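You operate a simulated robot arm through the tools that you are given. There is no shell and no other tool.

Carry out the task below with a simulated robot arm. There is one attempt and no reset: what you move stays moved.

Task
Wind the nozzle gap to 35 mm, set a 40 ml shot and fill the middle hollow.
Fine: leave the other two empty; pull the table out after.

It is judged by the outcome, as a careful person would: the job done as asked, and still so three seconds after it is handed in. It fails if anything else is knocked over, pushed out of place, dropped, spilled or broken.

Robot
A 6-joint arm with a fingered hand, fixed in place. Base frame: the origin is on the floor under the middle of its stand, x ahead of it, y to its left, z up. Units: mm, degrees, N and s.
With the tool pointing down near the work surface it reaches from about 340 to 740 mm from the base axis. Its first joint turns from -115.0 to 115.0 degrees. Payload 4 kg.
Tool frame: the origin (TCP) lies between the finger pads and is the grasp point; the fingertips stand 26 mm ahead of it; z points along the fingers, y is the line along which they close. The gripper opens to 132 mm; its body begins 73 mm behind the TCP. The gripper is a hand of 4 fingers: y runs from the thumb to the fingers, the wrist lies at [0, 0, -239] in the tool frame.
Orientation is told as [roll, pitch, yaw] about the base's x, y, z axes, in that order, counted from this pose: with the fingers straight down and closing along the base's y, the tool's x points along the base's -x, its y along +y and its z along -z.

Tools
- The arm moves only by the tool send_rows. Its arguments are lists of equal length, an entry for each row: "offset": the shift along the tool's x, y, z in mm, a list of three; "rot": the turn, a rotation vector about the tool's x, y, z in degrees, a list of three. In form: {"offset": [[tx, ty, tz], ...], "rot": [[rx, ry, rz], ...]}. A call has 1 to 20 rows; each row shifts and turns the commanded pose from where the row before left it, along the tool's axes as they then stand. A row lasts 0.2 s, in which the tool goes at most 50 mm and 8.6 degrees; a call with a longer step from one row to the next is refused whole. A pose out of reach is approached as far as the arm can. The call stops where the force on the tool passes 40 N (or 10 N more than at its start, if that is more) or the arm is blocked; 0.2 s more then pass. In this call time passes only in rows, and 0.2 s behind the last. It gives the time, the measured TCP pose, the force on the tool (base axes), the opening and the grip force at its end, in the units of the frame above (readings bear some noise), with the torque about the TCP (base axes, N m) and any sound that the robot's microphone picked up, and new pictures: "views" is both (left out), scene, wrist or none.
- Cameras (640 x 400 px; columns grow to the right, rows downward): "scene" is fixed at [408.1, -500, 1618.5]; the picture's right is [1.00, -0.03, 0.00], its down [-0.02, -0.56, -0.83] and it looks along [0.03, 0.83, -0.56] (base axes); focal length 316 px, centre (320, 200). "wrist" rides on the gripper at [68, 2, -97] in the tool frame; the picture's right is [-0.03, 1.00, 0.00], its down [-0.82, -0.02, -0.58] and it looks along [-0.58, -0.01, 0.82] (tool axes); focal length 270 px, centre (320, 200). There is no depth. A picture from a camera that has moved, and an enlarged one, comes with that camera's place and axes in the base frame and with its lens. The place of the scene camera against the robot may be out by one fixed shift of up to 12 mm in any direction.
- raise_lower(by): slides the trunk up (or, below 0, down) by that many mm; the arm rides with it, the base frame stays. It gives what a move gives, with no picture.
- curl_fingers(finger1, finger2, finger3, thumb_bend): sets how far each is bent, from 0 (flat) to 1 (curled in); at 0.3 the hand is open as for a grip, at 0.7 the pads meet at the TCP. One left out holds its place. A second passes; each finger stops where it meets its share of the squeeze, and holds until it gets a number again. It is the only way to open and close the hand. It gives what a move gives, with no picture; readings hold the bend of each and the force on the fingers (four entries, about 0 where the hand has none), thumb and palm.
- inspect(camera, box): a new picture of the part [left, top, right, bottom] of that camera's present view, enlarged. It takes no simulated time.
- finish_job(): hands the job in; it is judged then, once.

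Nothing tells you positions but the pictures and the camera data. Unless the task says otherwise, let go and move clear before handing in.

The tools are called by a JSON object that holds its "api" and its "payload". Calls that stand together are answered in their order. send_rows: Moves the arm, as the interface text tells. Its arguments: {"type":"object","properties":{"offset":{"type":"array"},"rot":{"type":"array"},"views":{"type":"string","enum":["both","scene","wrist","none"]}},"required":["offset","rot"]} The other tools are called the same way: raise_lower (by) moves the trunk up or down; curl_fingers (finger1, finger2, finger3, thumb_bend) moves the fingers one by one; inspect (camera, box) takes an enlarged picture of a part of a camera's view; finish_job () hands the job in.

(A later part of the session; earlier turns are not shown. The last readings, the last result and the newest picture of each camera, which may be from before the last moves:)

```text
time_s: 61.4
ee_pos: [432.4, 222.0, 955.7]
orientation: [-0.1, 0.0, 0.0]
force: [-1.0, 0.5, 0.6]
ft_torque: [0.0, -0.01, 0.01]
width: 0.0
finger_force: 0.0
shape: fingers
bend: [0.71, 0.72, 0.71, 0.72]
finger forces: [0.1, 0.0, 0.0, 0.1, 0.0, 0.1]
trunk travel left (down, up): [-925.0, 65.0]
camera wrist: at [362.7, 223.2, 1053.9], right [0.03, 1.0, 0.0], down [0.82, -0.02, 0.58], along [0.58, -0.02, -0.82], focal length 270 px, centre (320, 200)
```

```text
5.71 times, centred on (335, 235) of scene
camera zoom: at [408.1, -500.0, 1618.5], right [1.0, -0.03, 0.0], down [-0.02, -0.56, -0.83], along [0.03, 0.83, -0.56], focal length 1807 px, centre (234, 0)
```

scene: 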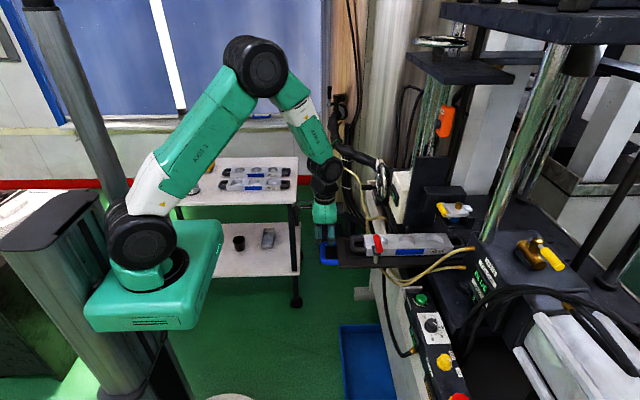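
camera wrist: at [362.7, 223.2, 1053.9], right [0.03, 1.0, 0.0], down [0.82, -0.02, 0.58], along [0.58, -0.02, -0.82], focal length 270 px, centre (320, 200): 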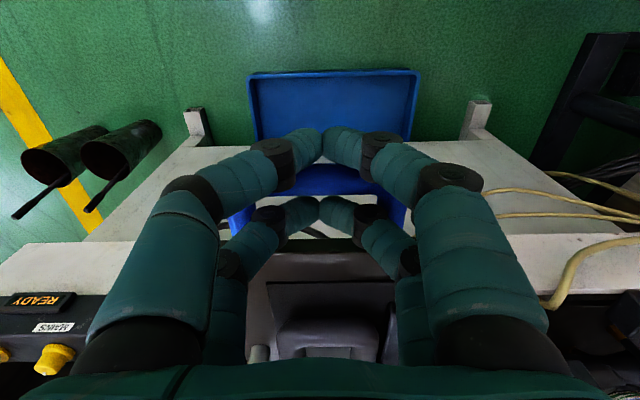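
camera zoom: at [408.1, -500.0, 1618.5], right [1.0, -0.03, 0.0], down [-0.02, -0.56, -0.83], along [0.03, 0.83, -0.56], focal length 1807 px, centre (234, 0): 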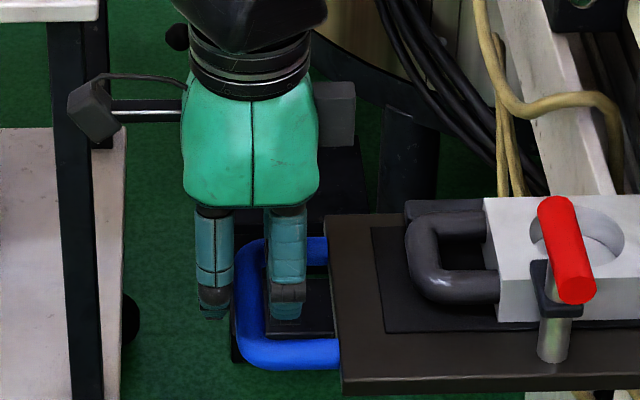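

The crossbar sits between the two pairs in both views. I'll go down another 14 mm.

{"api": "send_rows", "payload": {"offset": [[0, 0, 7], [0, 0, 7]], "rot": [[0, 0, 0], [0, 0, 0]], "views": "wrist"}}

{"api": "inspect", "payload": {"camera": "wrist", "box": [160, 40, 480, 280]}}

{"api": "inspect", "payload": {"camera": "scene", "box": [300, 200, 370, 270]}}

```text
time_s: 62.0
ee_pos: [431.8, 221.4, 944.7]
orientation: [0.2, -0.2, 0.0]
force: [0.2, -3.9, 17.1]
ft_torque: [0.11, -0.33, -0.06]
width: 0.0
finger_force: 11.3
shape: fingers
bend: [0.71, 0.72, 0.71, 0.72]
finger forces: [0.0, 14.2, 8.0, 0.0, 0.1, 0.1]
trunk travel left (down, up): [-925.0, 65.0]
camera wrist: at [363.2, 222.3, 1042.0], right [0.03, 1.0, 0.0], down [0.81, -0.02, 0.58], along [0.58, -0.01, -0.81], focal length 270 px, centre (320, 200)
```

wrist: 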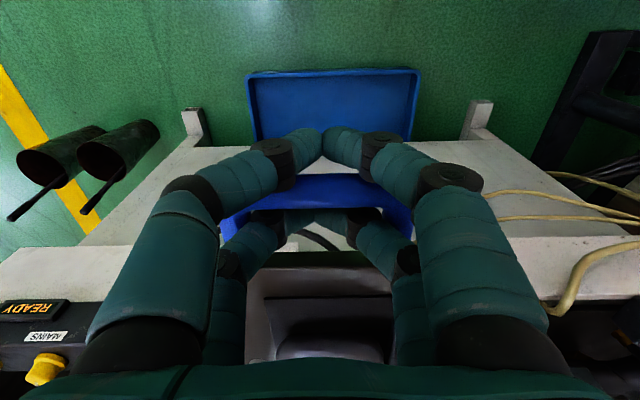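

```text
1.67 times, centred on (320, 160) of wrist
camera zoom: at [363.2, 222.3, 1042.0], right [0.03, 1.0, 0.0], down [0.81, -0.02, 0.58], along [0.58, -0.01, -0.81], focal length 450 px, centre (320, 267)
```

zoom: 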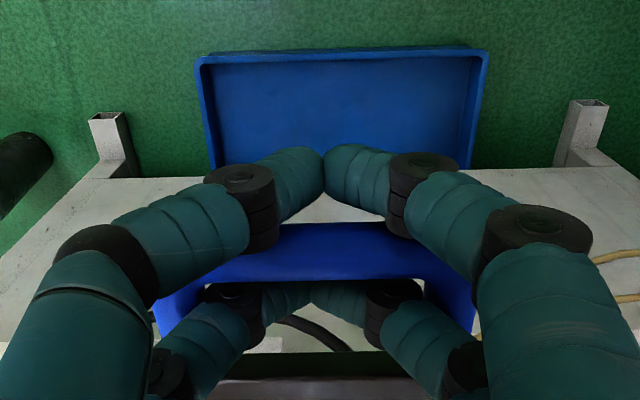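

```text
5.71 times, centred on (335, 235) of scene
camera zoom: at [408.1, -500.0, 1618.5], right [1.0, -0.03, 0.0], down [-0.02, -0.56, -0.83], along [0.03, 0.83, -0.56], focal length 1807 px, centre (234, 0)
```

zoom: 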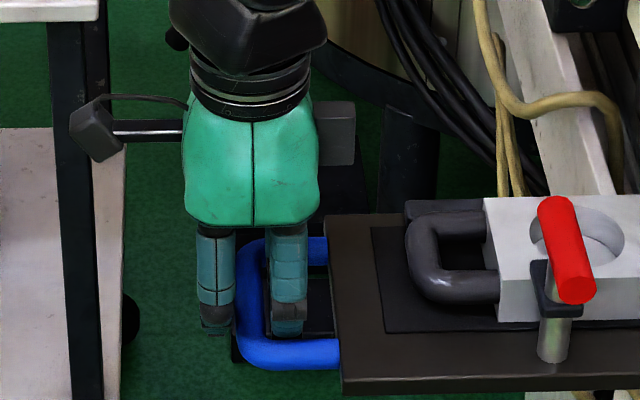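

The far pair is touching the top of the bar (17 N). I'll lift a little, shift 4 mm toward +x and lower again.

{"api": "send_rows", "payload": {"offset": [[0, 0, -8], [-4.5, 0, 0], [0, 0, 5], [0, 0, 5], [0, 0, 5]], "rot": [[0, 0, 0], [0, 0, 0], [0, 0, 0], [0, 0, 0], [0, 0, 0]], "views": "wrist"}}

{"api": "inspect", "payload": {"camera": "wrist", "box": [160, 40, 480, 280]}}

{"api": "inspect", "payload": {"camera": "scene", "box": [300, 200, 370, 270]}}

```text
time_s: 63.2
ee_pos: [439.2, 222.7, 942.9]
orientation: [0.3, -0.6, 0.0]
force: [-2.0, -6.6, 26.0]
ft_torque: [0.08, -0.37, 0.01]
width: 0.0
finger_force: 21.1
shape: fingers
bend: [0.71, 0.72, 0.7, 0.72]
finger forces: [3.9, 22.2, 16.5, 0.0, 0.2, 0.1]
trunk travel left (down, up): [-925.0, 65.0]
stopped in row 5: the force on the tool passed its limit at 44 N (the readings are from after the stop); the commanded pose is now the measured one
camera wrist: at [368.5, 222.8, 1039.4], right [0.03, 1.0, 0.01], down [0.81, -0.02, 0.59], along [0.59, -0.01, -0.81], focal length 270 px, centre (320, 200)
```

wrist: 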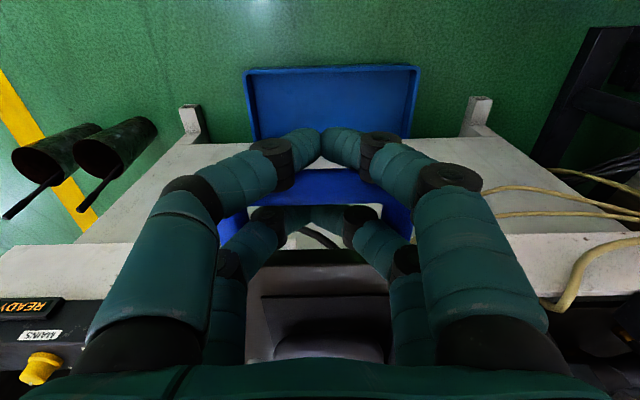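

```text
1.67 times, centred on (320, 160) of wrist
camera zoom: at [368.5, 222.8, 1039.4], right [0.03, 1.0, 0.01], down [0.81, -0.02, 0.59], along [0.59, -0.01, -0.81], focal length 450 px, centre (320, 267)
```

zoom: 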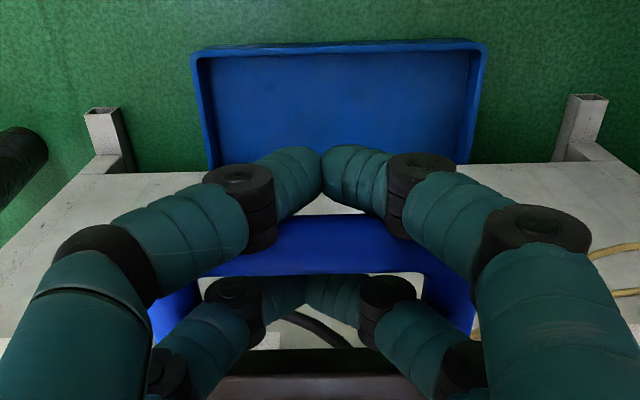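

```text
5.71 times, centred on (335, 235) of scene
camera zoom: at [408.1, -500.0, 1618.5], right [1.0, -0.03, 0.0], down [-0.02, -0.56, -0.83], along [0.03, 0.83, -0.56], focal length 1807 px, centre (234, 0)
```

zoom: 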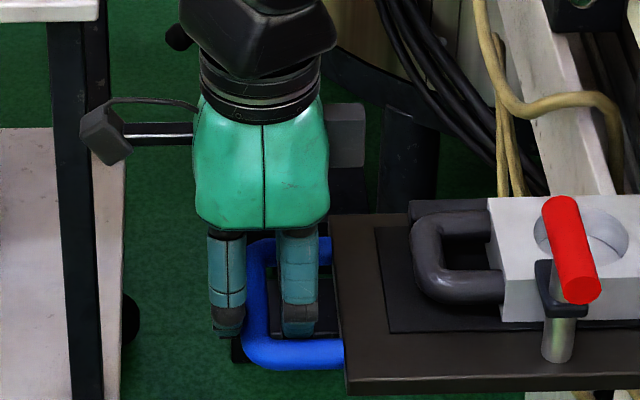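

The fork straddles the bar (the table crept in by about 3 mm) and only the finger joints rest on top of it. I'll lift 4 mm to relieve that and push the table in step by step.

{"api": "send_rows", "payload": {"offset": [[0, 0, -5], [-5, 0, 0], [-10, 0, 0], [-10, 0, 0]], "rot": [[0, 0, 0], [0, 0, 0], [0, 0, 0], [0, 0, 0]]}}

{"api": "inspect", "payload": {"camera": "scene", "box": [300, 180, 480, 280]}}

```text
time_s: 64.2
ee_pos: [465.0, 223.1, 944.9]
orientation: [0.2, -0.3, 0.0]
force: [-3.0, -7.5, 1.0]
ft_torque: [0.01, -0.07, -0.01]
width: 0.0
finger_force: 6.5
shape: fingers
bend: [0.71, 0.72, 0.71, 0.72]
finger forces: [2.6, 8.0, 2.2, 0.1, 0.0, 0.1]
trunk travel left (down, up): [-925.0, 65.0]
camera wrist: at [394.6, 223.3, 1042.1], right [0.03, 1.0, 0.0], down [0.81, -0.02, 0.58], along [0.58, -0.01, -0.81], focal length 270 px, centre (320, 200)
```

scene: 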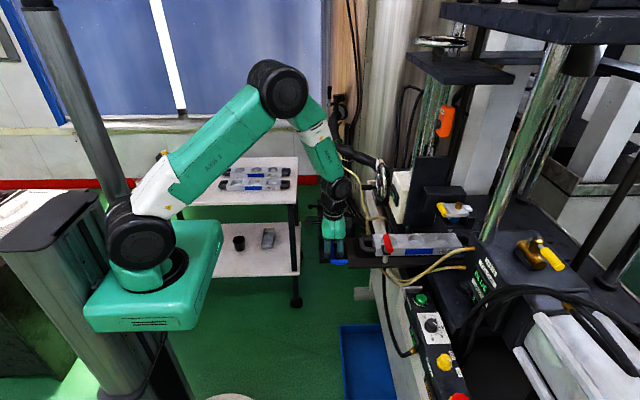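
wrist: 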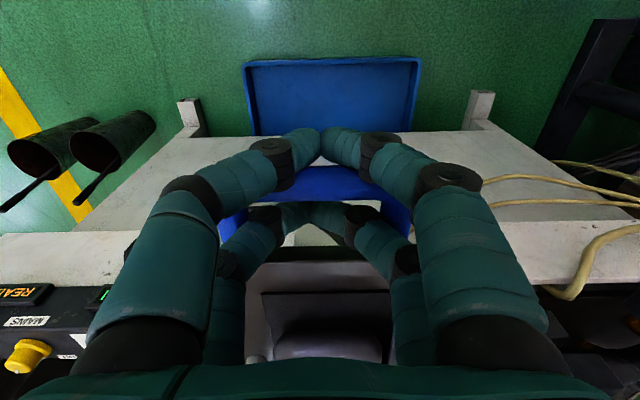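

```text
3.56 times, centred on (390, 230) of scene
camera zoom: at [408.1, -500.0, 1618.5], right [1.0, -0.03, 0.0], down [-0.02, -0.56, -0.83], along [0.03, 0.83, -0.56], focal length 1124 px, centre (71, 93)
```

zoom: 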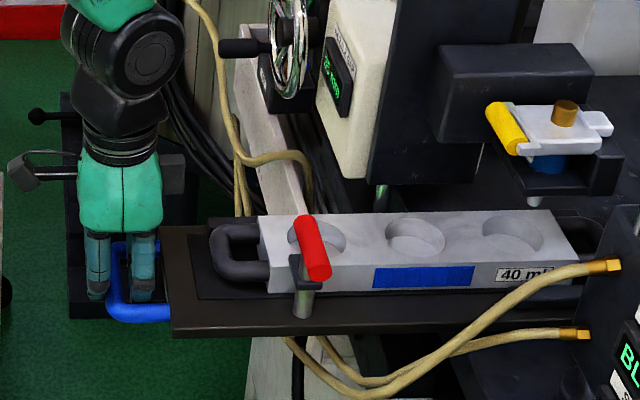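

The table moves smoothly at about 3 N. From the scene view, the middle hollow is at x≈733 and the nozzle at x≈829, so about 96 mm remains. I'll push 80 mm and re-measure.

{"api": "send_rows", "payload": {"offset": [[-10, 0, 0], [-10, 0, 0], [-10, 0, 0], [-10, 0, 0], [-10, 0, 0], [-10, 0, 0], [-10, 0, 0], [-10, 0, 0]], "rot": [[0, 0, 0], [0, 0, 0], [0, 0, 0], [0, 0, 0], [0, 0, 0], [0, 0, 0], [0, 0, 0], [0, 0, 0]]}}

{"api": "inspect", "payload": {"camera": "scene", "box": [380, 180, 500, 270]}}

{"api": "inspect", "payload": {"camera": "scene", "box": [300, 180, 420, 270]}}

```text
time_s: 66.0
ee_pos: [544.5, 223.2, 946.0]
orientation: [0.3, -0.5, 0.0]
force: [-1.2, -6.7, 3.2]
ft_torque: [0.06, -0.06, -0.11]
width: 0.2
finger_force: 4.2
shape: fingers
bend: [0.71, 0.72, 0.71, 0.72]
finger forces: [2.0, 6.4, 0.0, 0.1, 0.1, 0.0]
trunk travel left (down, up): [-925.0, 65.0]
camera wrist: at [474.2, 223.6, 1043.2], right [0.03, 1.0, 0.0], down [0.81, -0.02, 0.58], along [0.58, -0.01, -0.81], focal length 270 px, centre (320, 200)
```

scene: 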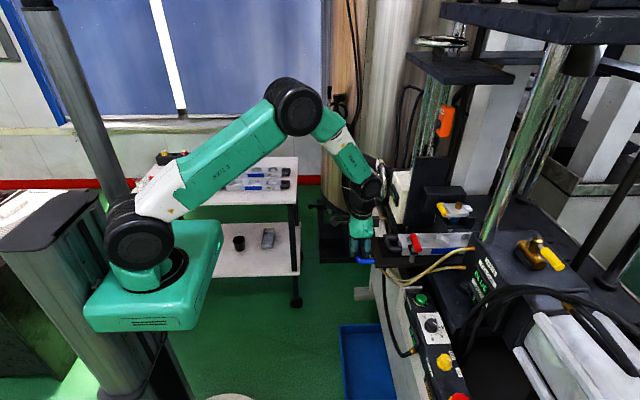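
wrist: 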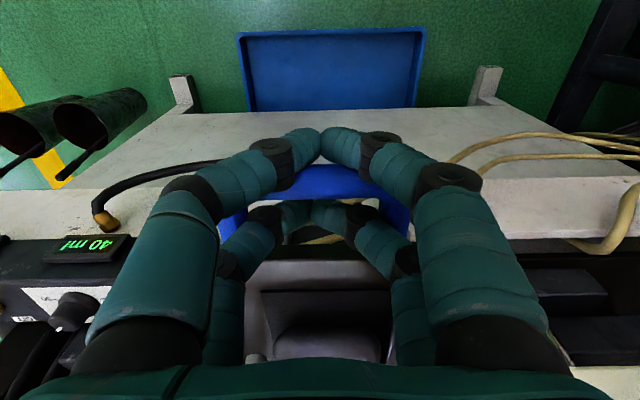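

```text
4.44 times, centred on (440, 225) of scene
camera zoom: at [408.1, -500.0, 1618.5], right [1.0, -0.03, 0.0], down [-0.02, -0.56, -0.83], along [0.03, 0.83, -0.56], focal length 1406 px, centre (-213, 89)
```

zoom: 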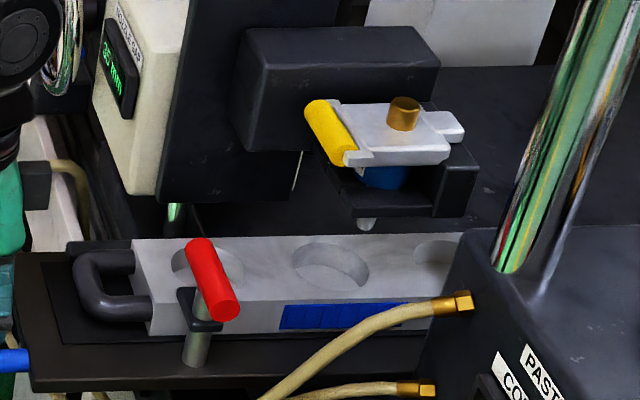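

```text
4.44 times, centred on (360, 225) of scene
camera zoom: at [408.1, -500.0, 1618.5], right [1.0, -0.03, 0.0], down [-0.02, -0.56, -0.83], along [0.03, 0.83, -0.56], focal length 1406 px, centre (142, 89)
```

zoom: 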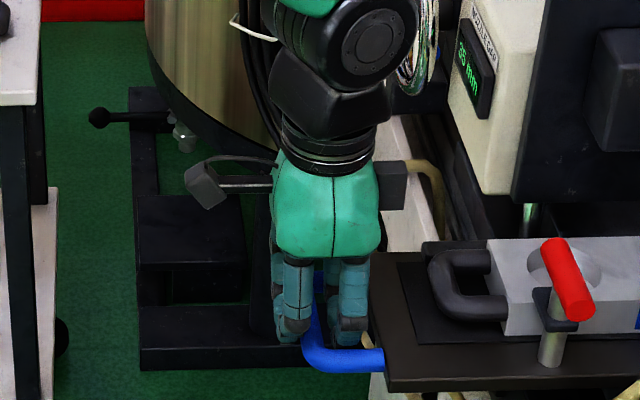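

About 16 mm remains. I'll push 13 mm and re-measure closely.

{"api": "send_rows", "payload": {"offset": [[-5, 0, 0], [-5, 0, 0], [-3, 0, 0]], "rot": [[0, 0, 0], [0, 0, 0], [0, 0, 0]], "views": "none"}}

{"api": "inspect", "payload": {"camera": "scene", "box": [425, 215, 485, 255]}}

{"api": "inspect", "payload": {"camera": "scene", "box": [380, 180, 500, 270]}}

```text
time_s: 66.8
ee_pos: [556.3, 222.4, 945.2]
orientation: [0.2, -0.4, -0.1]
force: [-1.5, -5.0, 4.9]
ft_torque: [0.15, -0.09, -0.08]
width: 0.0
finger_force: 5.1
shape: fingers
bend: [0.71, 0.72, 0.71, 0.72]
finger forces: [2.3, 7.6, 0.1, 0.0, 0.0, 0.1]
trunk travel left (down, up): [-925.0, 65.0]
```

```text
10.00 times, centred on (455, 235) of scene
camera zoom: at [408.1, -500.0, 1618.5], right [1.0, -0.03, 0.0], down [-0.02, -0.56, -0.83], along [0.03, 0.83, -0.56], focal length 3162 px, centre (-1030, -150)
```

zoom: 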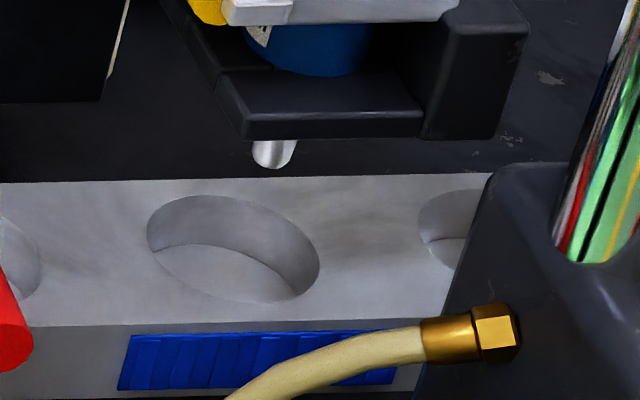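

```text
4.44 times, centred on (440, 225) of scene
camera zoom: at [408.1, -500.0, 1618.5], right [1.0, -0.03, 0.0], down [-0.02, -0.56, -0.83], along [0.03, 0.83, -0.56], focal length 1406 px, centre (-213, 89)
```

zoom: 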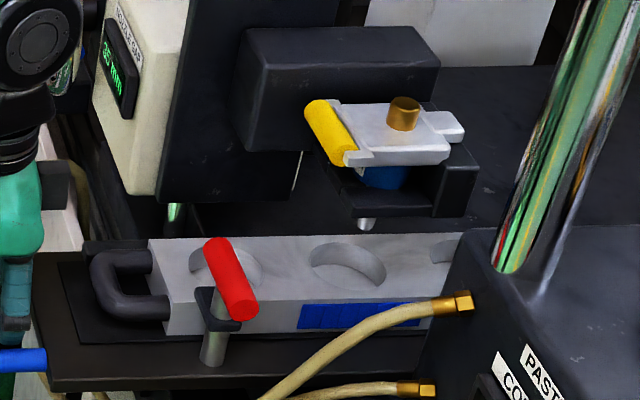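

The middle hollow is at x≈824 and the nozzle at x≈828. I'll push about 3.5 mm more.

{"api": "send_rows", "payload": {"offset": [[-3.7, 0, 0]], "rot": [[0, 0, 0]], "views": "none"}}

{"api": "inspect", "payload": {"camera": "scene", "box": [425, 215, 485, 255]}}

```text
time_s: 67.2
ee_pos: [560.1, 223.7, 946.2]
orientation: [0.2, -0.4, -0.1]
force: [-2.6, -5.1, 5.7]
ft_torque: [0.1, -0.07, -0.06]
width: 0.0
finger_force: 5.0
shape: fingers
bend: [0.71, 0.72, 0.71, 0.72]
finger forces: [2.3, 6.7, 0.0, 0.1, 0.1, 0.1]
trunk travel left (down, up): [-925.0, 65.0]
```

```text
10.00 times, centred on (455, 235) of scene
camera zoom: at [408.1, -500.0, 1618.5], right [1.0, -0.03, 0.0], down [-0.02, -0.56, -0.83], along [0.03, 0.83, -0.56], focal length 3162 px, centre (-1030, -150)
```

zoom: 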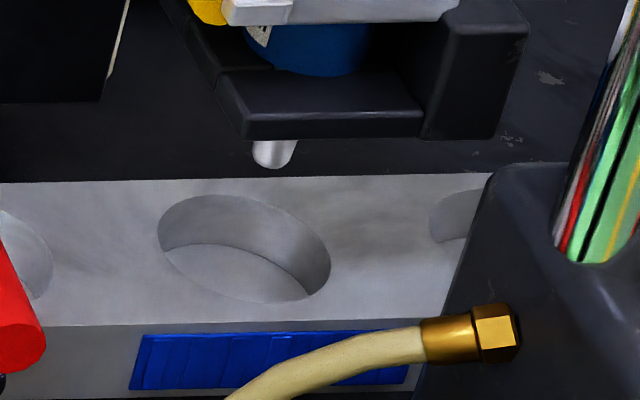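

The middle hollow is now within a millimetre of the nozzle axis. I'll ease off and lift straight up, then check the alignment again.

{"api": "send_rows", "payload": {"offset": [[1, 0, -3], [0, 0, -10], [0, 0, -20], [0, 0, -40], [0, 0, -40]], "rot": [[0, 0, 0], [0, 0, 0], [0, 0, 0], [0, 0, 0], [0, 0, 0]]}}

{"api": "inspect", "payload": {"camera": "scene", "box": [425, 215, 485, 255]}}

{"api": "inspect", "payload": {"camera": "scene", "box": [400, 270, 500, 400]}}

```text
time_s: 68.4
ee_pos: [557.6, 222.9, 1058.9]
orientation: [0.2, -0.3, 0.0]
force: [-0.2, -0.3, 0.1]
ft_torque: [0.0, 0.0, 0.03]
width: 0.0
finger_force: 0.1
shape: fingers
bend: [0.71, 0.72, 0.71, 0.72]
finger forces: [0.0, 0.0, 0.0, 0.0, 0.1, 0.0]
trunk travel left (down, up): [-925.0, 65.0]
camera wrist: at [488.6, 223.4, 1156.6], right [0.03, 1.0, 0.0], down [0.81, -0.02, 0.58], along [0.58, -0.01, -0.81], focal length 270 px, centre (320, 200)
```

scene: 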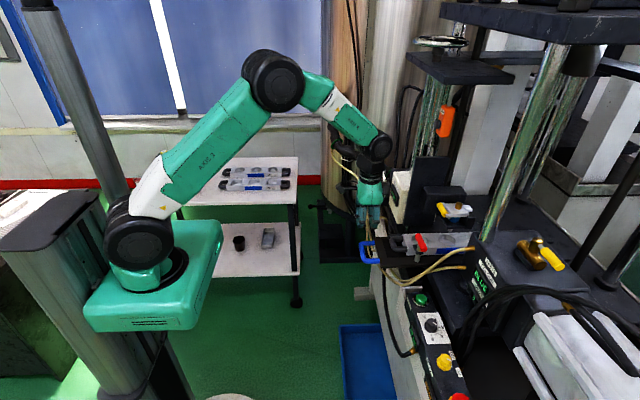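
wrist: 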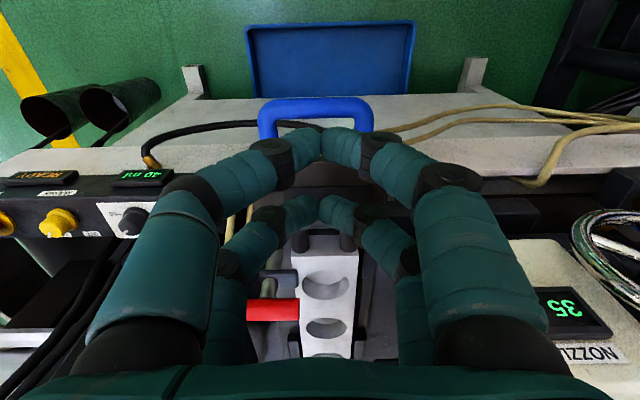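

```text
10.00 times, centred on (455, 235) of scene
camera zoom: at [408.1, -500.0, 1618.5], right [1.0, -0.03, 0.0], down [-0.02, -0.56, -0.83], along [0.03, 0.83, -0.56], focal length 3162 px, centre (-1030, -150)
```

zoom: 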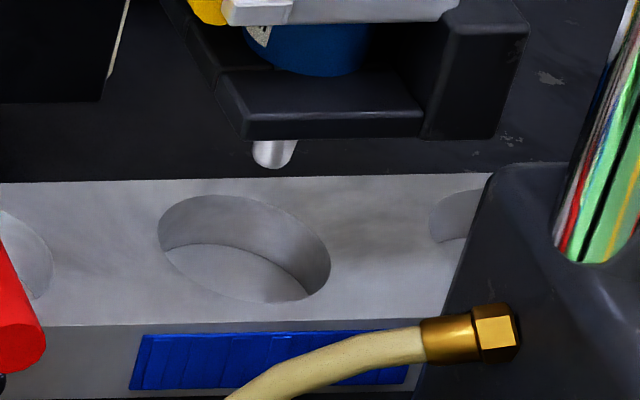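

```text
3.08 times, centred on (450, 335) of scene
camera zoom: at [408.1, -500.0, 1618.5], right [1.0, -0.03, 0.0], down [-0.02, -0.56, -0.83], along [0.03, 0.83, -0.56], focal length 973 px, centre (-80, -215)
```

zoom: 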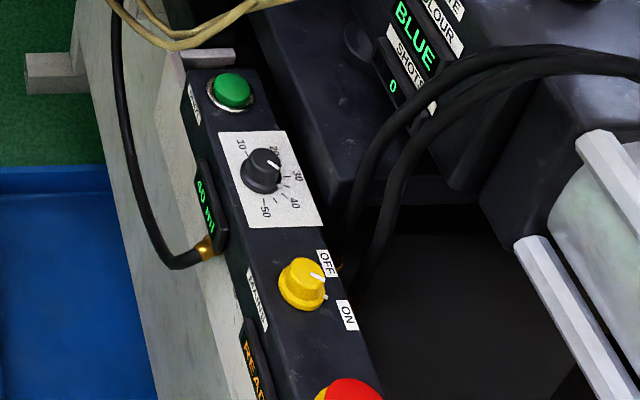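

Everything is set: hollow aligned, 40 ml, 35 mm gap, READY. To press SHOT with one fingertip pair and keep the other pair clear of the black box, I'll tilt the hand 30° forward and go above the button at about (702.5, 72, 893).

{"api": "send_rows", "payload": {"offset": [[0, -37.5, 0], [0, -37.5, 0], [0, -37.5, 0], [0, -38, 0], [-21.7, 0, 38.2], [-21.7, 0, 38.2], [-21.7, 0, 38.2], [-21.7, 0, 38.2]], "rot": [[0, -7.5, 0], [0, -7.5, 0], [0, -7.5, 0], [0, -7.5, 0], [0, 0, 0], [0, 0, 0], [0, 0, 0], [0, 0, 0]]}}

{"api": "inspect", "payload": {"camera": "wrist", "box": [200, 60, 440, 260]}}

{"api": "inspect", "payload": {"camera": "scene", "box": [380, 230, 480, 330]}}

```text
time_s: 70.2
ee_pos: [706.4, 78.9, 962.3]
orientation: [-1.7, -27.1, -0.1]
force: [0.6, 0.3, 0.2]
ft_torque: [0.02, 0.03, 0.0]
width: 0.1
finger_force: 0.0
shape: fingers
bend: [0.71, 0.72, 0.71, 0.72]
finger forces: [0.1, 0.0, 0.0, 0.1, 0.0, 0.1]
out of reach, approached as far as the arm can: row 4
trunk travel left (down, up): [-925.0, 65.0]
camera wrist: at [600.8, 83.4, 1018.4], right [0.04, 1.0, -0.01], down [0.47, -0.01, 0.89], along [0.88, -0.04, -0.47], focal length 270 px, centre (320, 200)
```

scene: 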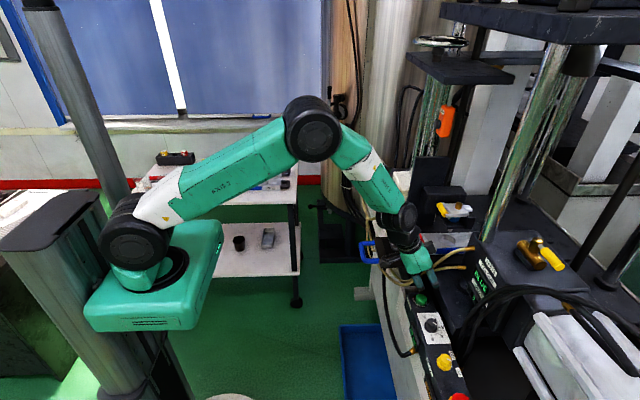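
wrist: 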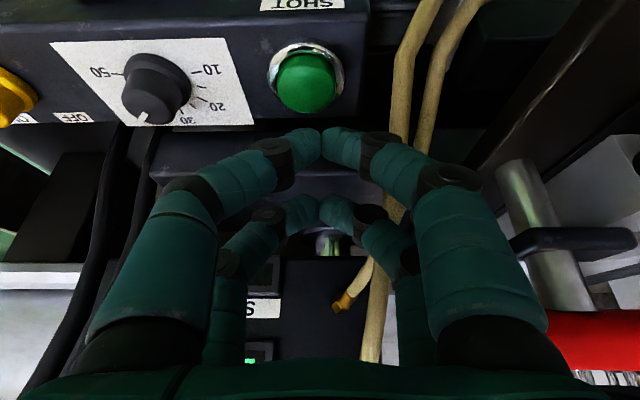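

```text
2.00 times, centred on (320, 160) of wrist
camera zoom: at [600.8, 83.4, 1018.4], right [0.04, 1.0, -0.01], down [0.47, -0.01, 0.89], along [0.88, -0.04, -0.47], focal length 541 px, centre (320, 280)
```

zoom: 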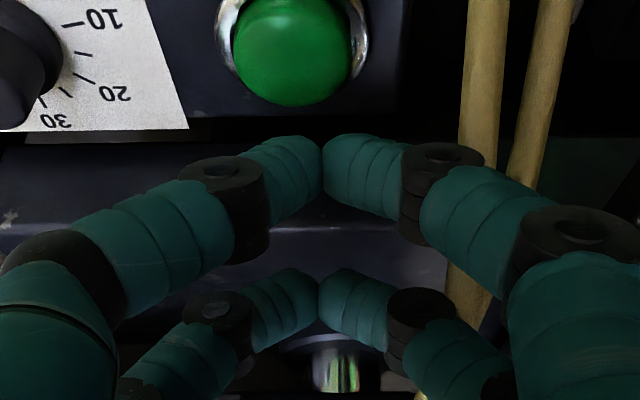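

```text
4.00 times, centred on (430, 280) of scene
camera zoom: at [408.1, -500.0, 1618.5], right [1.0, -0.03, 0.0], down [-0.02, -0.56, -0.83], along [0.03, 0.83, -0.56], focal length 1265 px, centre (-120, -120)
```

zoom: 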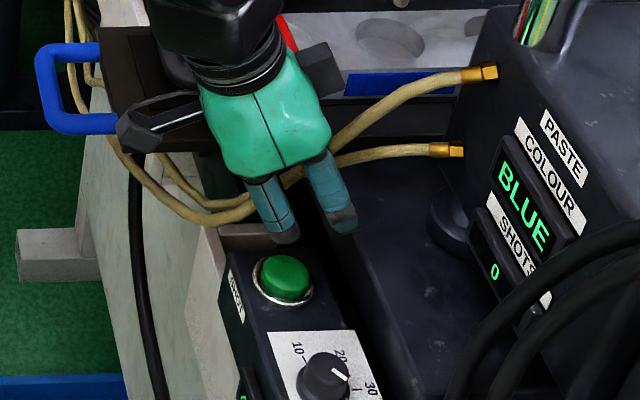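

I'm above the button, tip about 7 mm too far in +y and 36 mm up. I'll correct and approach to just above it.

{"api": "send_rows", "payload": {"offset": [[1, -6.5, 2], [5, 0, 12.5], [5, 0, 12.5]], "rot": [[0, 0, 0], [0, 0, 0], [0, 0, 0]]}}

{"api": "inspect", "payload": {"camera": "wrist", "box": [200, 60, 440, 260]}}

{"api": "inspect", "payload": {"camera": "scene", "box": [400, 250, 470, 320]}}

```text
time_s: 71.0
ee_pos: [707.5, 72.0, 932.9]
orientation: [-1.5, -27.1, 0.0]
force: [0.2, -0.1, 1.0]
ft_torque: [-0.03, 0.0, 0.0]
width: 0.0
finger_force: 0.1
shape: fingers
bend: [0.71, 0.72, 0.71, 0.72]
finger forces: [0.1, 0.1, 0.0, 0.1, 0.0, 0.0]
trunk travel left (down, up): [-925.0, 65.0]
camera wrist: at [602.2, 74.7, 989.4], right [0.04, 1.0, -0.01], down [0.46, -0.01, 0.89], along [0.89, -0.04, -0.46], focal length 270 px, centre (320, 200)
```

scene: 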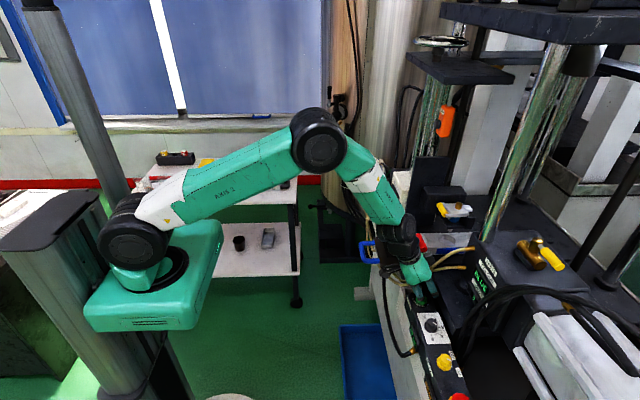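
wrist: 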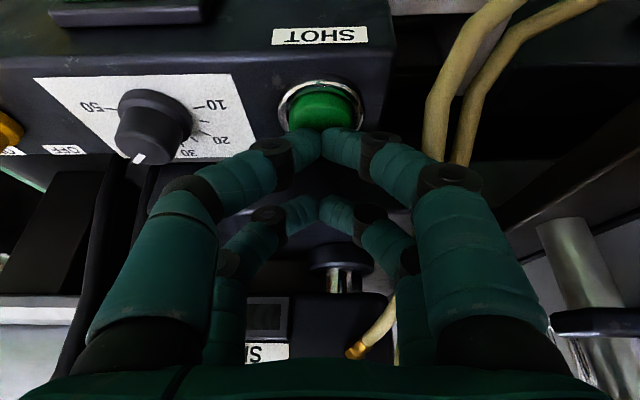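

```text
2.00 times, centred on (320, 160) of wrist
camera zoom: at [602.2, 74.7, 989.4], right [0.04, 1.0, -0.01], down [0.46, -0.01, 0.89], along [0.89, -0.04, -0.46], focal length 541 px, centre (320, 280)
```

zoom: 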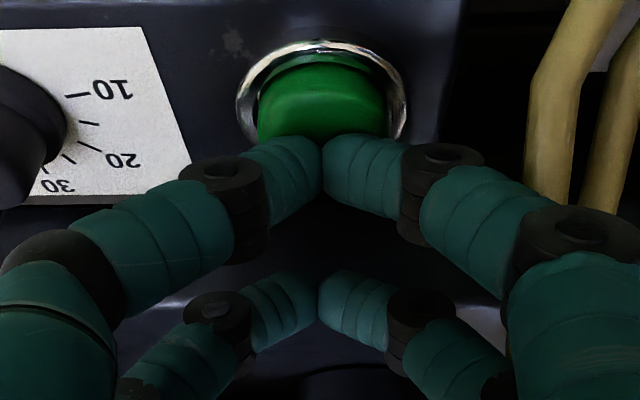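

```text
5.71 times, centred on (435, 285) of scene
camera zoom: at [408.1, -500.0, 1618.5], right [1.0, -0.03, 0.0], down [-0.02, -0.56, -0.83], along [0.03, 0.83, -0.56], focal length 1807 px, centre (-337, -286)
```

zoom: 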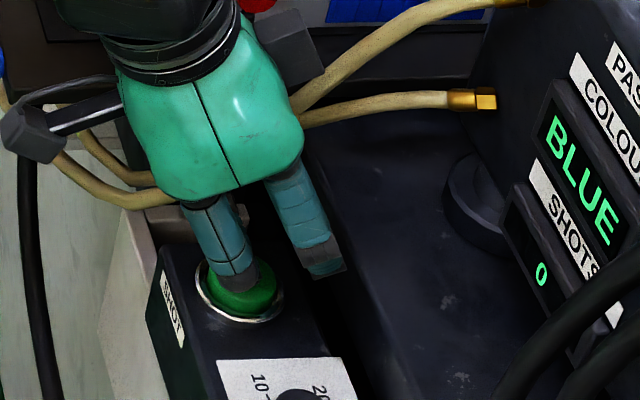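

The fingertips are right above the button. I'll press down gently in small steps.

{"api": "send_rows", "payload": {"offset": [[-0.4, 0, 3.6], [1.37, 0, 2.67]], "rot": [[0, 0, 0], [0, 0, 0]], "views": "wrist"}}

{"api": "inspect", "payload": {"camera": "scene", "box": [400, 250, 500, 330]}}

```text
time_s: 71.6
ee_pos: [710.1, 70.7, 927.3]
orientation: [-1.6, -27.2, 0.0]
force: [-1.2, 1.0, 4.4]
ft_torque: [0.07, 0.12, 0.01]
width: 0.0
finger_force: 3.3
shape: fingers
bend: [0.72, 0.72, 0.71, 0.72]
finger forces: [6.3, 0.0, 0.0, 0.0, 0.0, 0.0]
trunk travel left (down, up): [-925.0, 65.0]
heard: click
camera wrist: at [604.7, 74.7, 983.3], right [0.04, 1.0, -0.01], down [0.46, -0.01, 0.89], along [0.89, -0.04, -0.46], focal length 270 px, centre (320, 200)
```

wrist: 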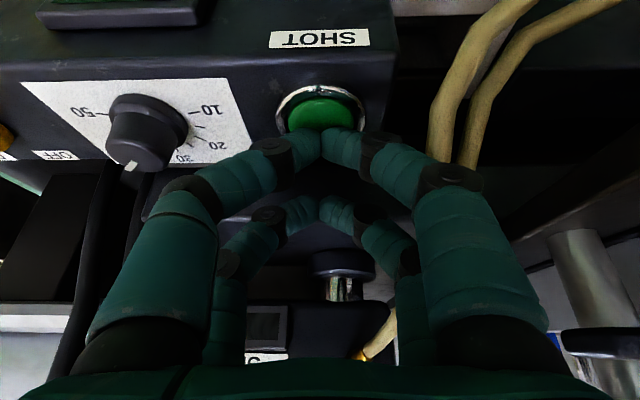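

```text
5.00 times, centred on (450, 290) of scene
camera zoom: at [408.1, -500.0, 1618.5], right [1.0, -0.03, 0.0], down [-0.02, -0.56, -0.83], along [0.03, 0.83, -0.56], focal length 1581 px, centre (-330, -250)
```

zoom: 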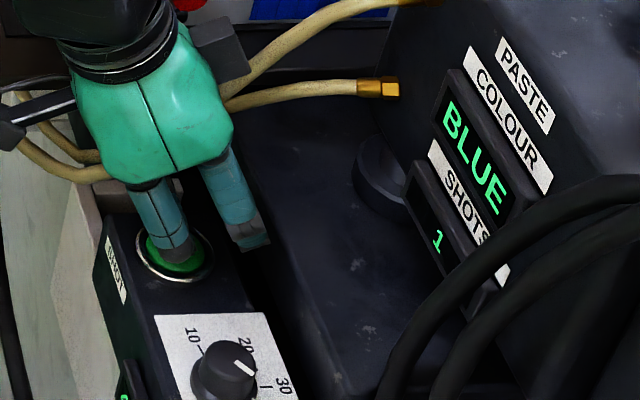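

I heard a click and SHOTS now reads 1. I'll lift off right away without pressing again and watch the nozzle.

{"api": "send_rows", "payload": {"offset": [[-9, 0, -18], [-14, 0, -27], [-14, 0, -27]], "rot": [[0, 0, 0], [0, 0, 0], [0, 0, 0]]}}

{"api": "inspect", "payload": {"camera": "scene", "box": [415, 195, 505, 265]}}

{"api": "inspect", "payload": {"camera": "scene", "box": [400, 250, 500, 400]}}

```text
time_s: 72.4
ee_pos: [711.0, 73.3, 1008.1]
orientation: [-1.6, -27.1, 0.0]
force: [-0.5, 0.2, 0.0]
ft_torque: [0.01, 0.01, 0.01]
width: 0.0
finger_force: 0.0
shape: fingers
bend: [0.71, 0.72, 0.71, 0.72]
finger forces: [0.1, 0.1, 0.1, 0.0, 0.0, 0.0]
trunk travel left (down, up): [-925.0, 65.0]
camera wrist: at [605.9, 76.6, 1063.9], right [0.04, 1.0, -0.01], down [0.46, -0.01, 0.89], along [0.88, -0.04, -0.46], focal length 270 px, centre (320, 200)
```

scene: 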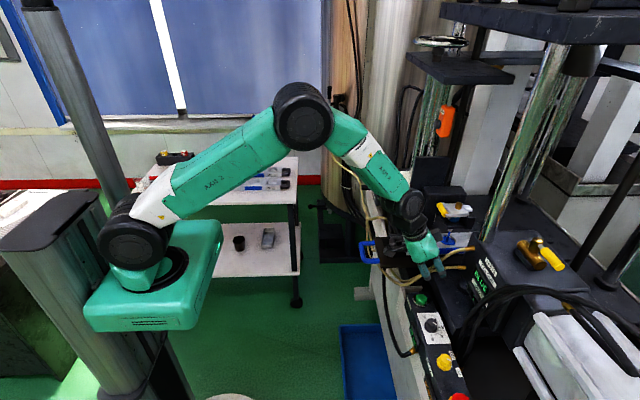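
wrist: 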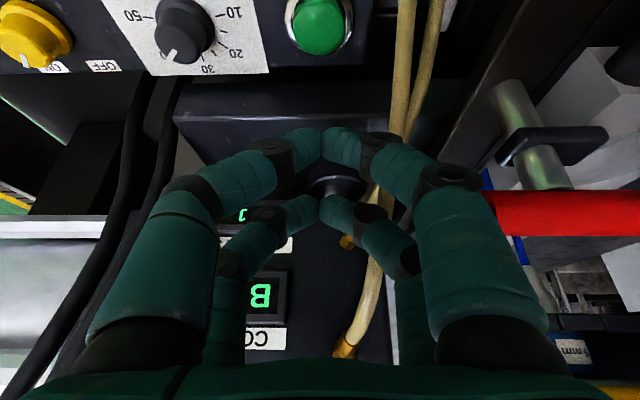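

```text
5.71 times, centred on (460, 230) of scene
camera zoom: at [408.1, -500.0, 1618.5], right [1.0, -0.03, 0.0], down [-0.02, -0.56, -0.83], along [0.03, 0.83, -0.56], focal length 1807 px, centre (-480, 29)
```

zoom: 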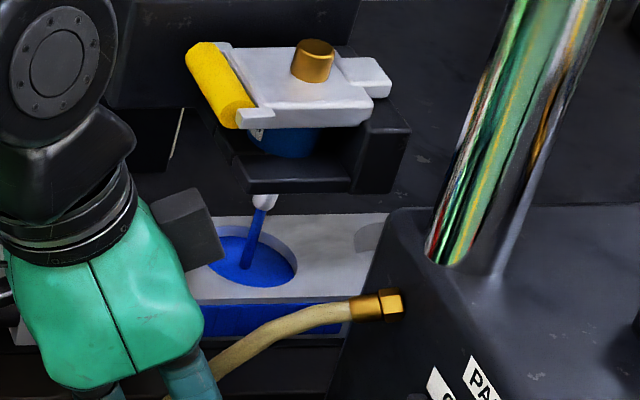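

```text
2.67 times, centred on (450, 325) of scene
camera zoom: at [408.1, -500.0, 1618.5], right [1.0, -0.03, 0.0], down [-0.02, -0.56, -0.83], along [0.03, 0.83, -0.56], focal length 843 px, centre (-27, -133)
```

zoom: 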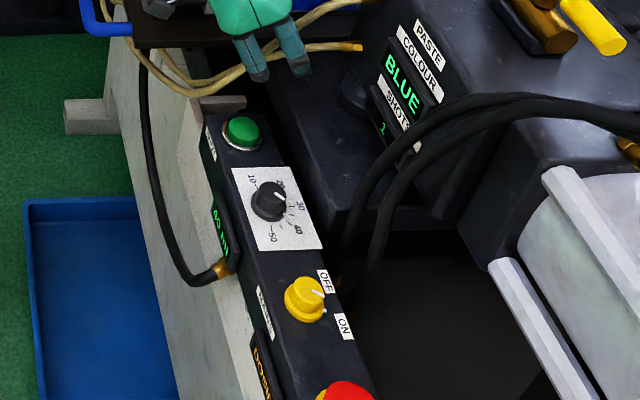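

Blue paste is flowing from the nozzle into the middle hollow. While it runs I'll bring the hand back upright to above the blue handle without touching the table.

{"api": "send_rows", "payload": {"offset": [[21.7, 0, -38.2], [25, 0, -30], [30, 0, -20], [33, 0, -10], [4, 37.5, 0], [4, 37.5, 0], [3, 37.5, 0], [3, 37.5, 0]], "rot": [[0, 6.8, 0], [0, 6.8, 0], [0, 6.8, 0], [0, 6.8, 0], [-1.6, 0, 0], [0, 0, 0], [0, 0, 0], [0, 0, 0]]}}

{"api": "inspect", "payload": {"camera": "scene", "box": [415, 195, 505, 265]}}

{"api": "inspect", "payload": {"camera": "scene", "box": [400, 270, 500, 400]}}

```text
time_s: 74.2
ee_pos: [560.3, 226.8, 1068.9]
orientation: [0.2, 0.2, -0.9]
force: [-0.2, 0.6, 0.1]
ft_torque: [0.0, -0.04, -0.01]
width: 0.3
finger_force: 0.0
shape: fingers
bend: [0.71, 0.72, 0.71, 0.72]
finger forces: [0.0, 0.0, 0.0, 0.0, 0.1, 0.1]
trunk travel left (down, up): [-925.0, 65.0]
camera wrist: at [491.3, 228.0, 1165.4], right [0.04, 1.0, 0.0], down [0.82, -0.03, 0.57], along [0.57, -0.02, -0.82], focal length 270 px, centre (320, 200)
```

scene: 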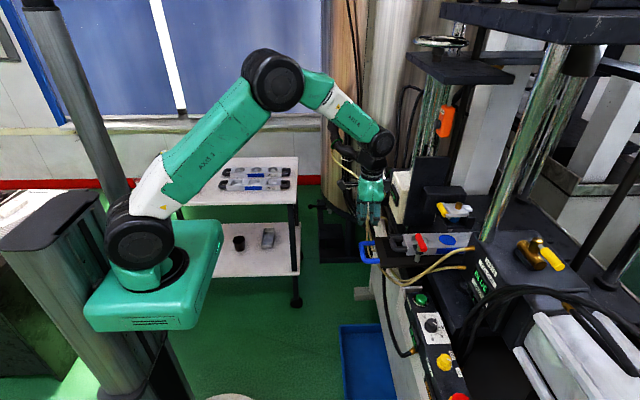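
wrist: 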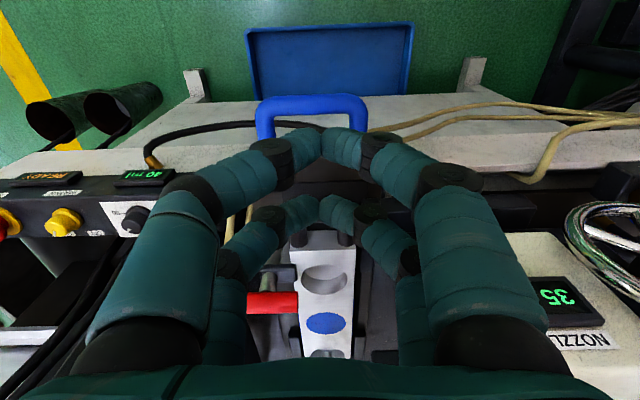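

```text
5.71 times, centred on (460, 230) of scene
camera zoom: at [408.1, -500.0, 1618.5], right [1.0, -0.03, 0.0], down [-0.02, -0.56, -0.83], along [0.03, 0.83, -0.56], focal length 1807 px, centre (-480, 29)
```

zoom: 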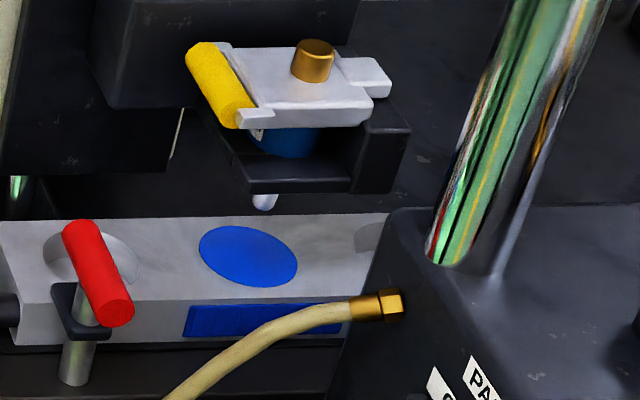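

```text
3.08 times, centred on (450, 335) of scene
camera zoom: at [408.1, -500.0, 1618.5], right [1.0, -0.03, 0.0], down [-0.02, -0.56, -0.83], along [0.03, 0.83, -0.56], focal length 973 px, centre (-80, -215)
```

zoom: 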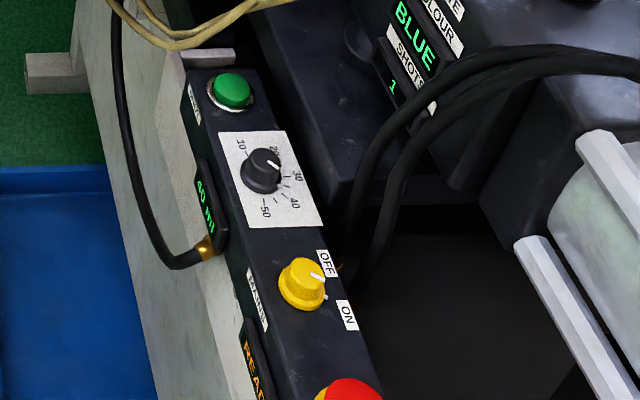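

The middle hollow is full and flush, with no drips, and the panel is back to READY with SHOTS at 1. Next I'll re-engage the blue handle, first checking where the bar is relative to the fork.

{"api": "inspect", "payload": {"camera": "wrist", "box": [160, 40, 480, 280]}}

{"api": "inspect", "payload": {"camera": "scene", "box": [340, 180, 410, 270]}}

```text
1.67 times, centred on (320, 160) of wrist
camera zoom: at [491.3, 228.0, 1165.4], right [0.04, 1.0, 0.0], down [0.82, -0.03, 0.57], along [0.57, -0.02, -0.82], focal length 450 px, centre (320, 267)
```

zoom: 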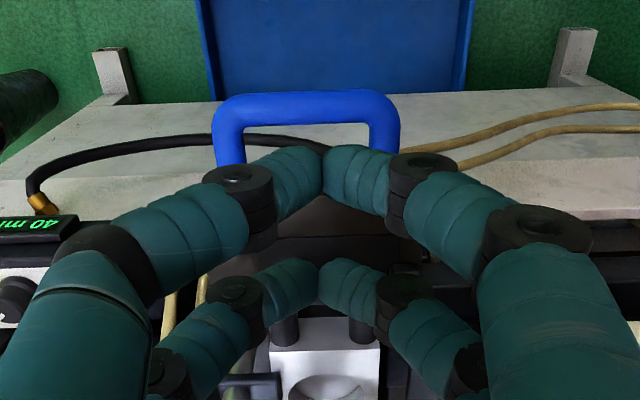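

```text
4.44 times, centred on (375, 225) of scene
camera zoom: at [408.1, -500.0, 1618.5], right [1.0, -0.03, 0.0], down [-0.02, -0.56, -0.83], along [0.03, 0.83, -0.56], focal length 1406 px, centre (76, 89)
```

zoom: 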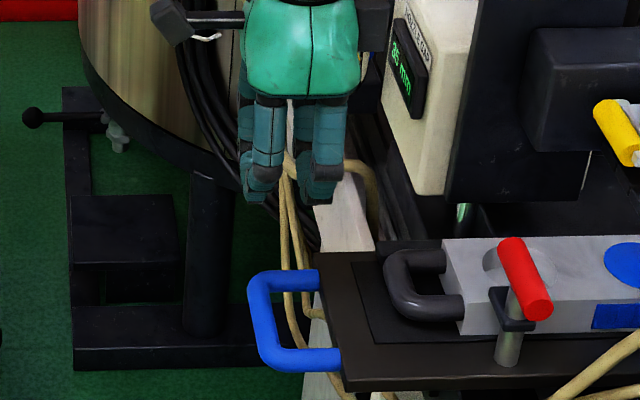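

The bar is at x≈556, so the fork should come down at about x 559.3, y 223, the same place I lifted from. I'll straighten the yaw and descend to just over the bar.

{"api": "send_rows", "payload": {"offset": [[1, -3.5, 25], [0, 0, 30], [0, 0, 30], [0, 0, 10], [0, 0, 8], [0, 0, 7]], "rot": [[0, 0, -0.9], [0, 0, 0], [0, 0, 0], [0, 0, 0], [0, 0, 0], [0, 0, 0]], "views": "wrist"}}

{"api": "inspect", "payload": {"camera": "wrist", "box": [160, 40, 480, 280]}}

{"api": "inspect", "payload": {"camera": "scene", "box": [340, 195, 410, 265]}}

```text
time_s: 75.6
ee_pos: [559.9, 223.4, 958.4]
orientation: [0.2, 0.2, 0.2]
force: [-0.1, -0.6, 0.8]
ft_torque: [-0.01, -0.01, -0.02]
width: 0.1
finger_force: 0.0
shape: fingers
bend: [0.71, 0.72, 0.71, 0.72]
finger forces: [0.0, 0.0, 0.1, 0.1, 0.0, 0.1]
trunk travel left (down, up): [-925.0, 65.0]
camera wrist: at [490.9, 224.0, 1057.3], right [0.02, 1.0, 0.0], down [0.82, -0.02, 0.57], along [0.57, -0.01, -0.82], focal length 270 px, centre (320, 200)
```

wrist: 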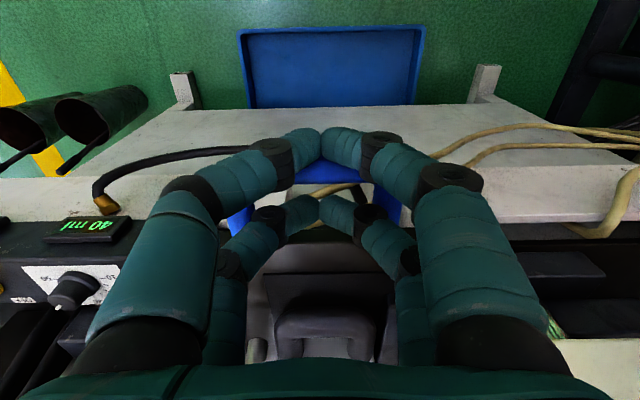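

```text
1.67 times, centred on (320, 160) of wrist
camera zoom: at [490.9, 224.0, 1057.3], right [0.02, 1.0, 0.0], down [0.82, -0.02, 0.57], along [0.57, -0.01, -0.82], focal length 450 px, centre (320, 267)
```

zoom: 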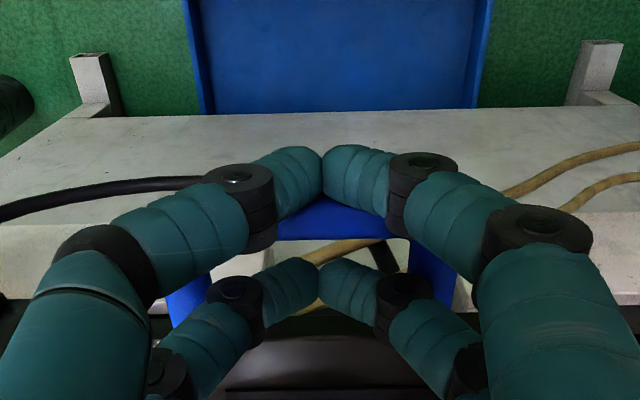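

```text
5.71 times, centred on (375, 230) of scene
camera zoom: at [408.1, -500.0, 1618.5], right [1.0, -0.03, 0.0], down [-0.02, -0.56, -0.83], along [0.03, 0.83, -0.56], focal length 1807 px, centre (6, 29)
```

zoom: 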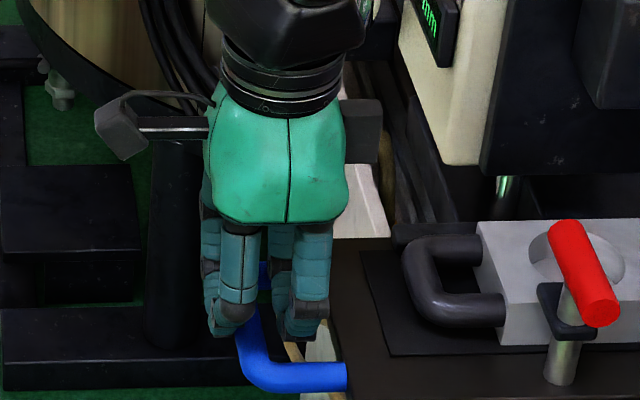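

The fork is slightly too far in +x relative to the bar. I'll shift back about 2 mm and lower gently.

{"api": "send_rows", "payload": {"offset": [[2, 0, 0], [0, 0, 4], [0, 0, 4]], "rot": [[0, 0, 0], [0, 0, 0], [0, 0, 0]], "views": "wrist"}}

{"api": "inspect", "payload": {"camera": "wrist", "box": [160, 40, 480, 280]}}

```text
time_s: 76.4
ee_pos: [557.4, 223.2, 952.3]
orientation: [0.1, 0.1, 0.2]
force: [0.0, -1.4, 1.6]
ft_torque: [0.02, -0.04, -0.01]
width: 0.0
finger_force: 0.4
shape: fingers
bend: [0.71, 0.72, 0.71, 0.72]
finger forces: [0.1, 1.7, 0.0, 0.0, 0.1, 0.0]
trunk travel left (down, up): [-925.0, 65.0]
camera wrist: at [488.7, 223.1, 1049.6], right [0.02, 1.0, 0.0], down [0.82, -0.02, 0.58], along [0.58, -0.01, -0.82], focal length 270 px, centre (320, 200)
```

wrist: 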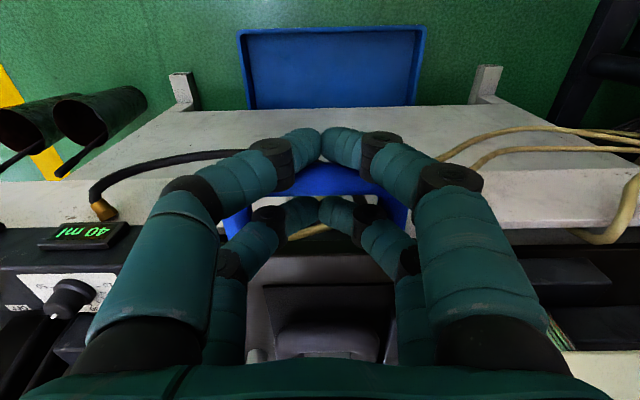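

```text
1.67 times, centred on (320, 160) of wrist
camera zoom: at [488.7, 223.1, 1049.6], right [0.02, 1.0, 0.0], down [0.82, -0.02, 0.58], along [0.58, -0.01, -0.82], focal length 450 px, centre (320, 267)
```

zoom: 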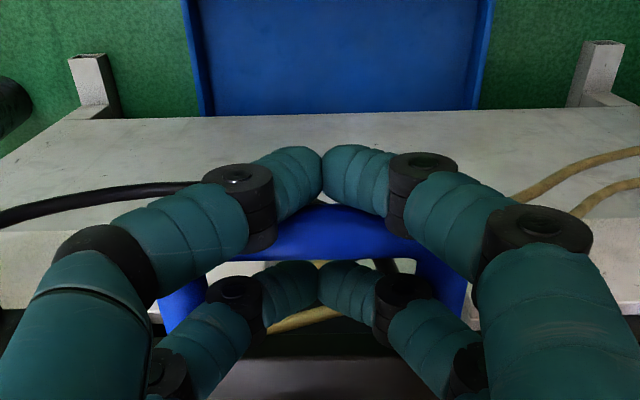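

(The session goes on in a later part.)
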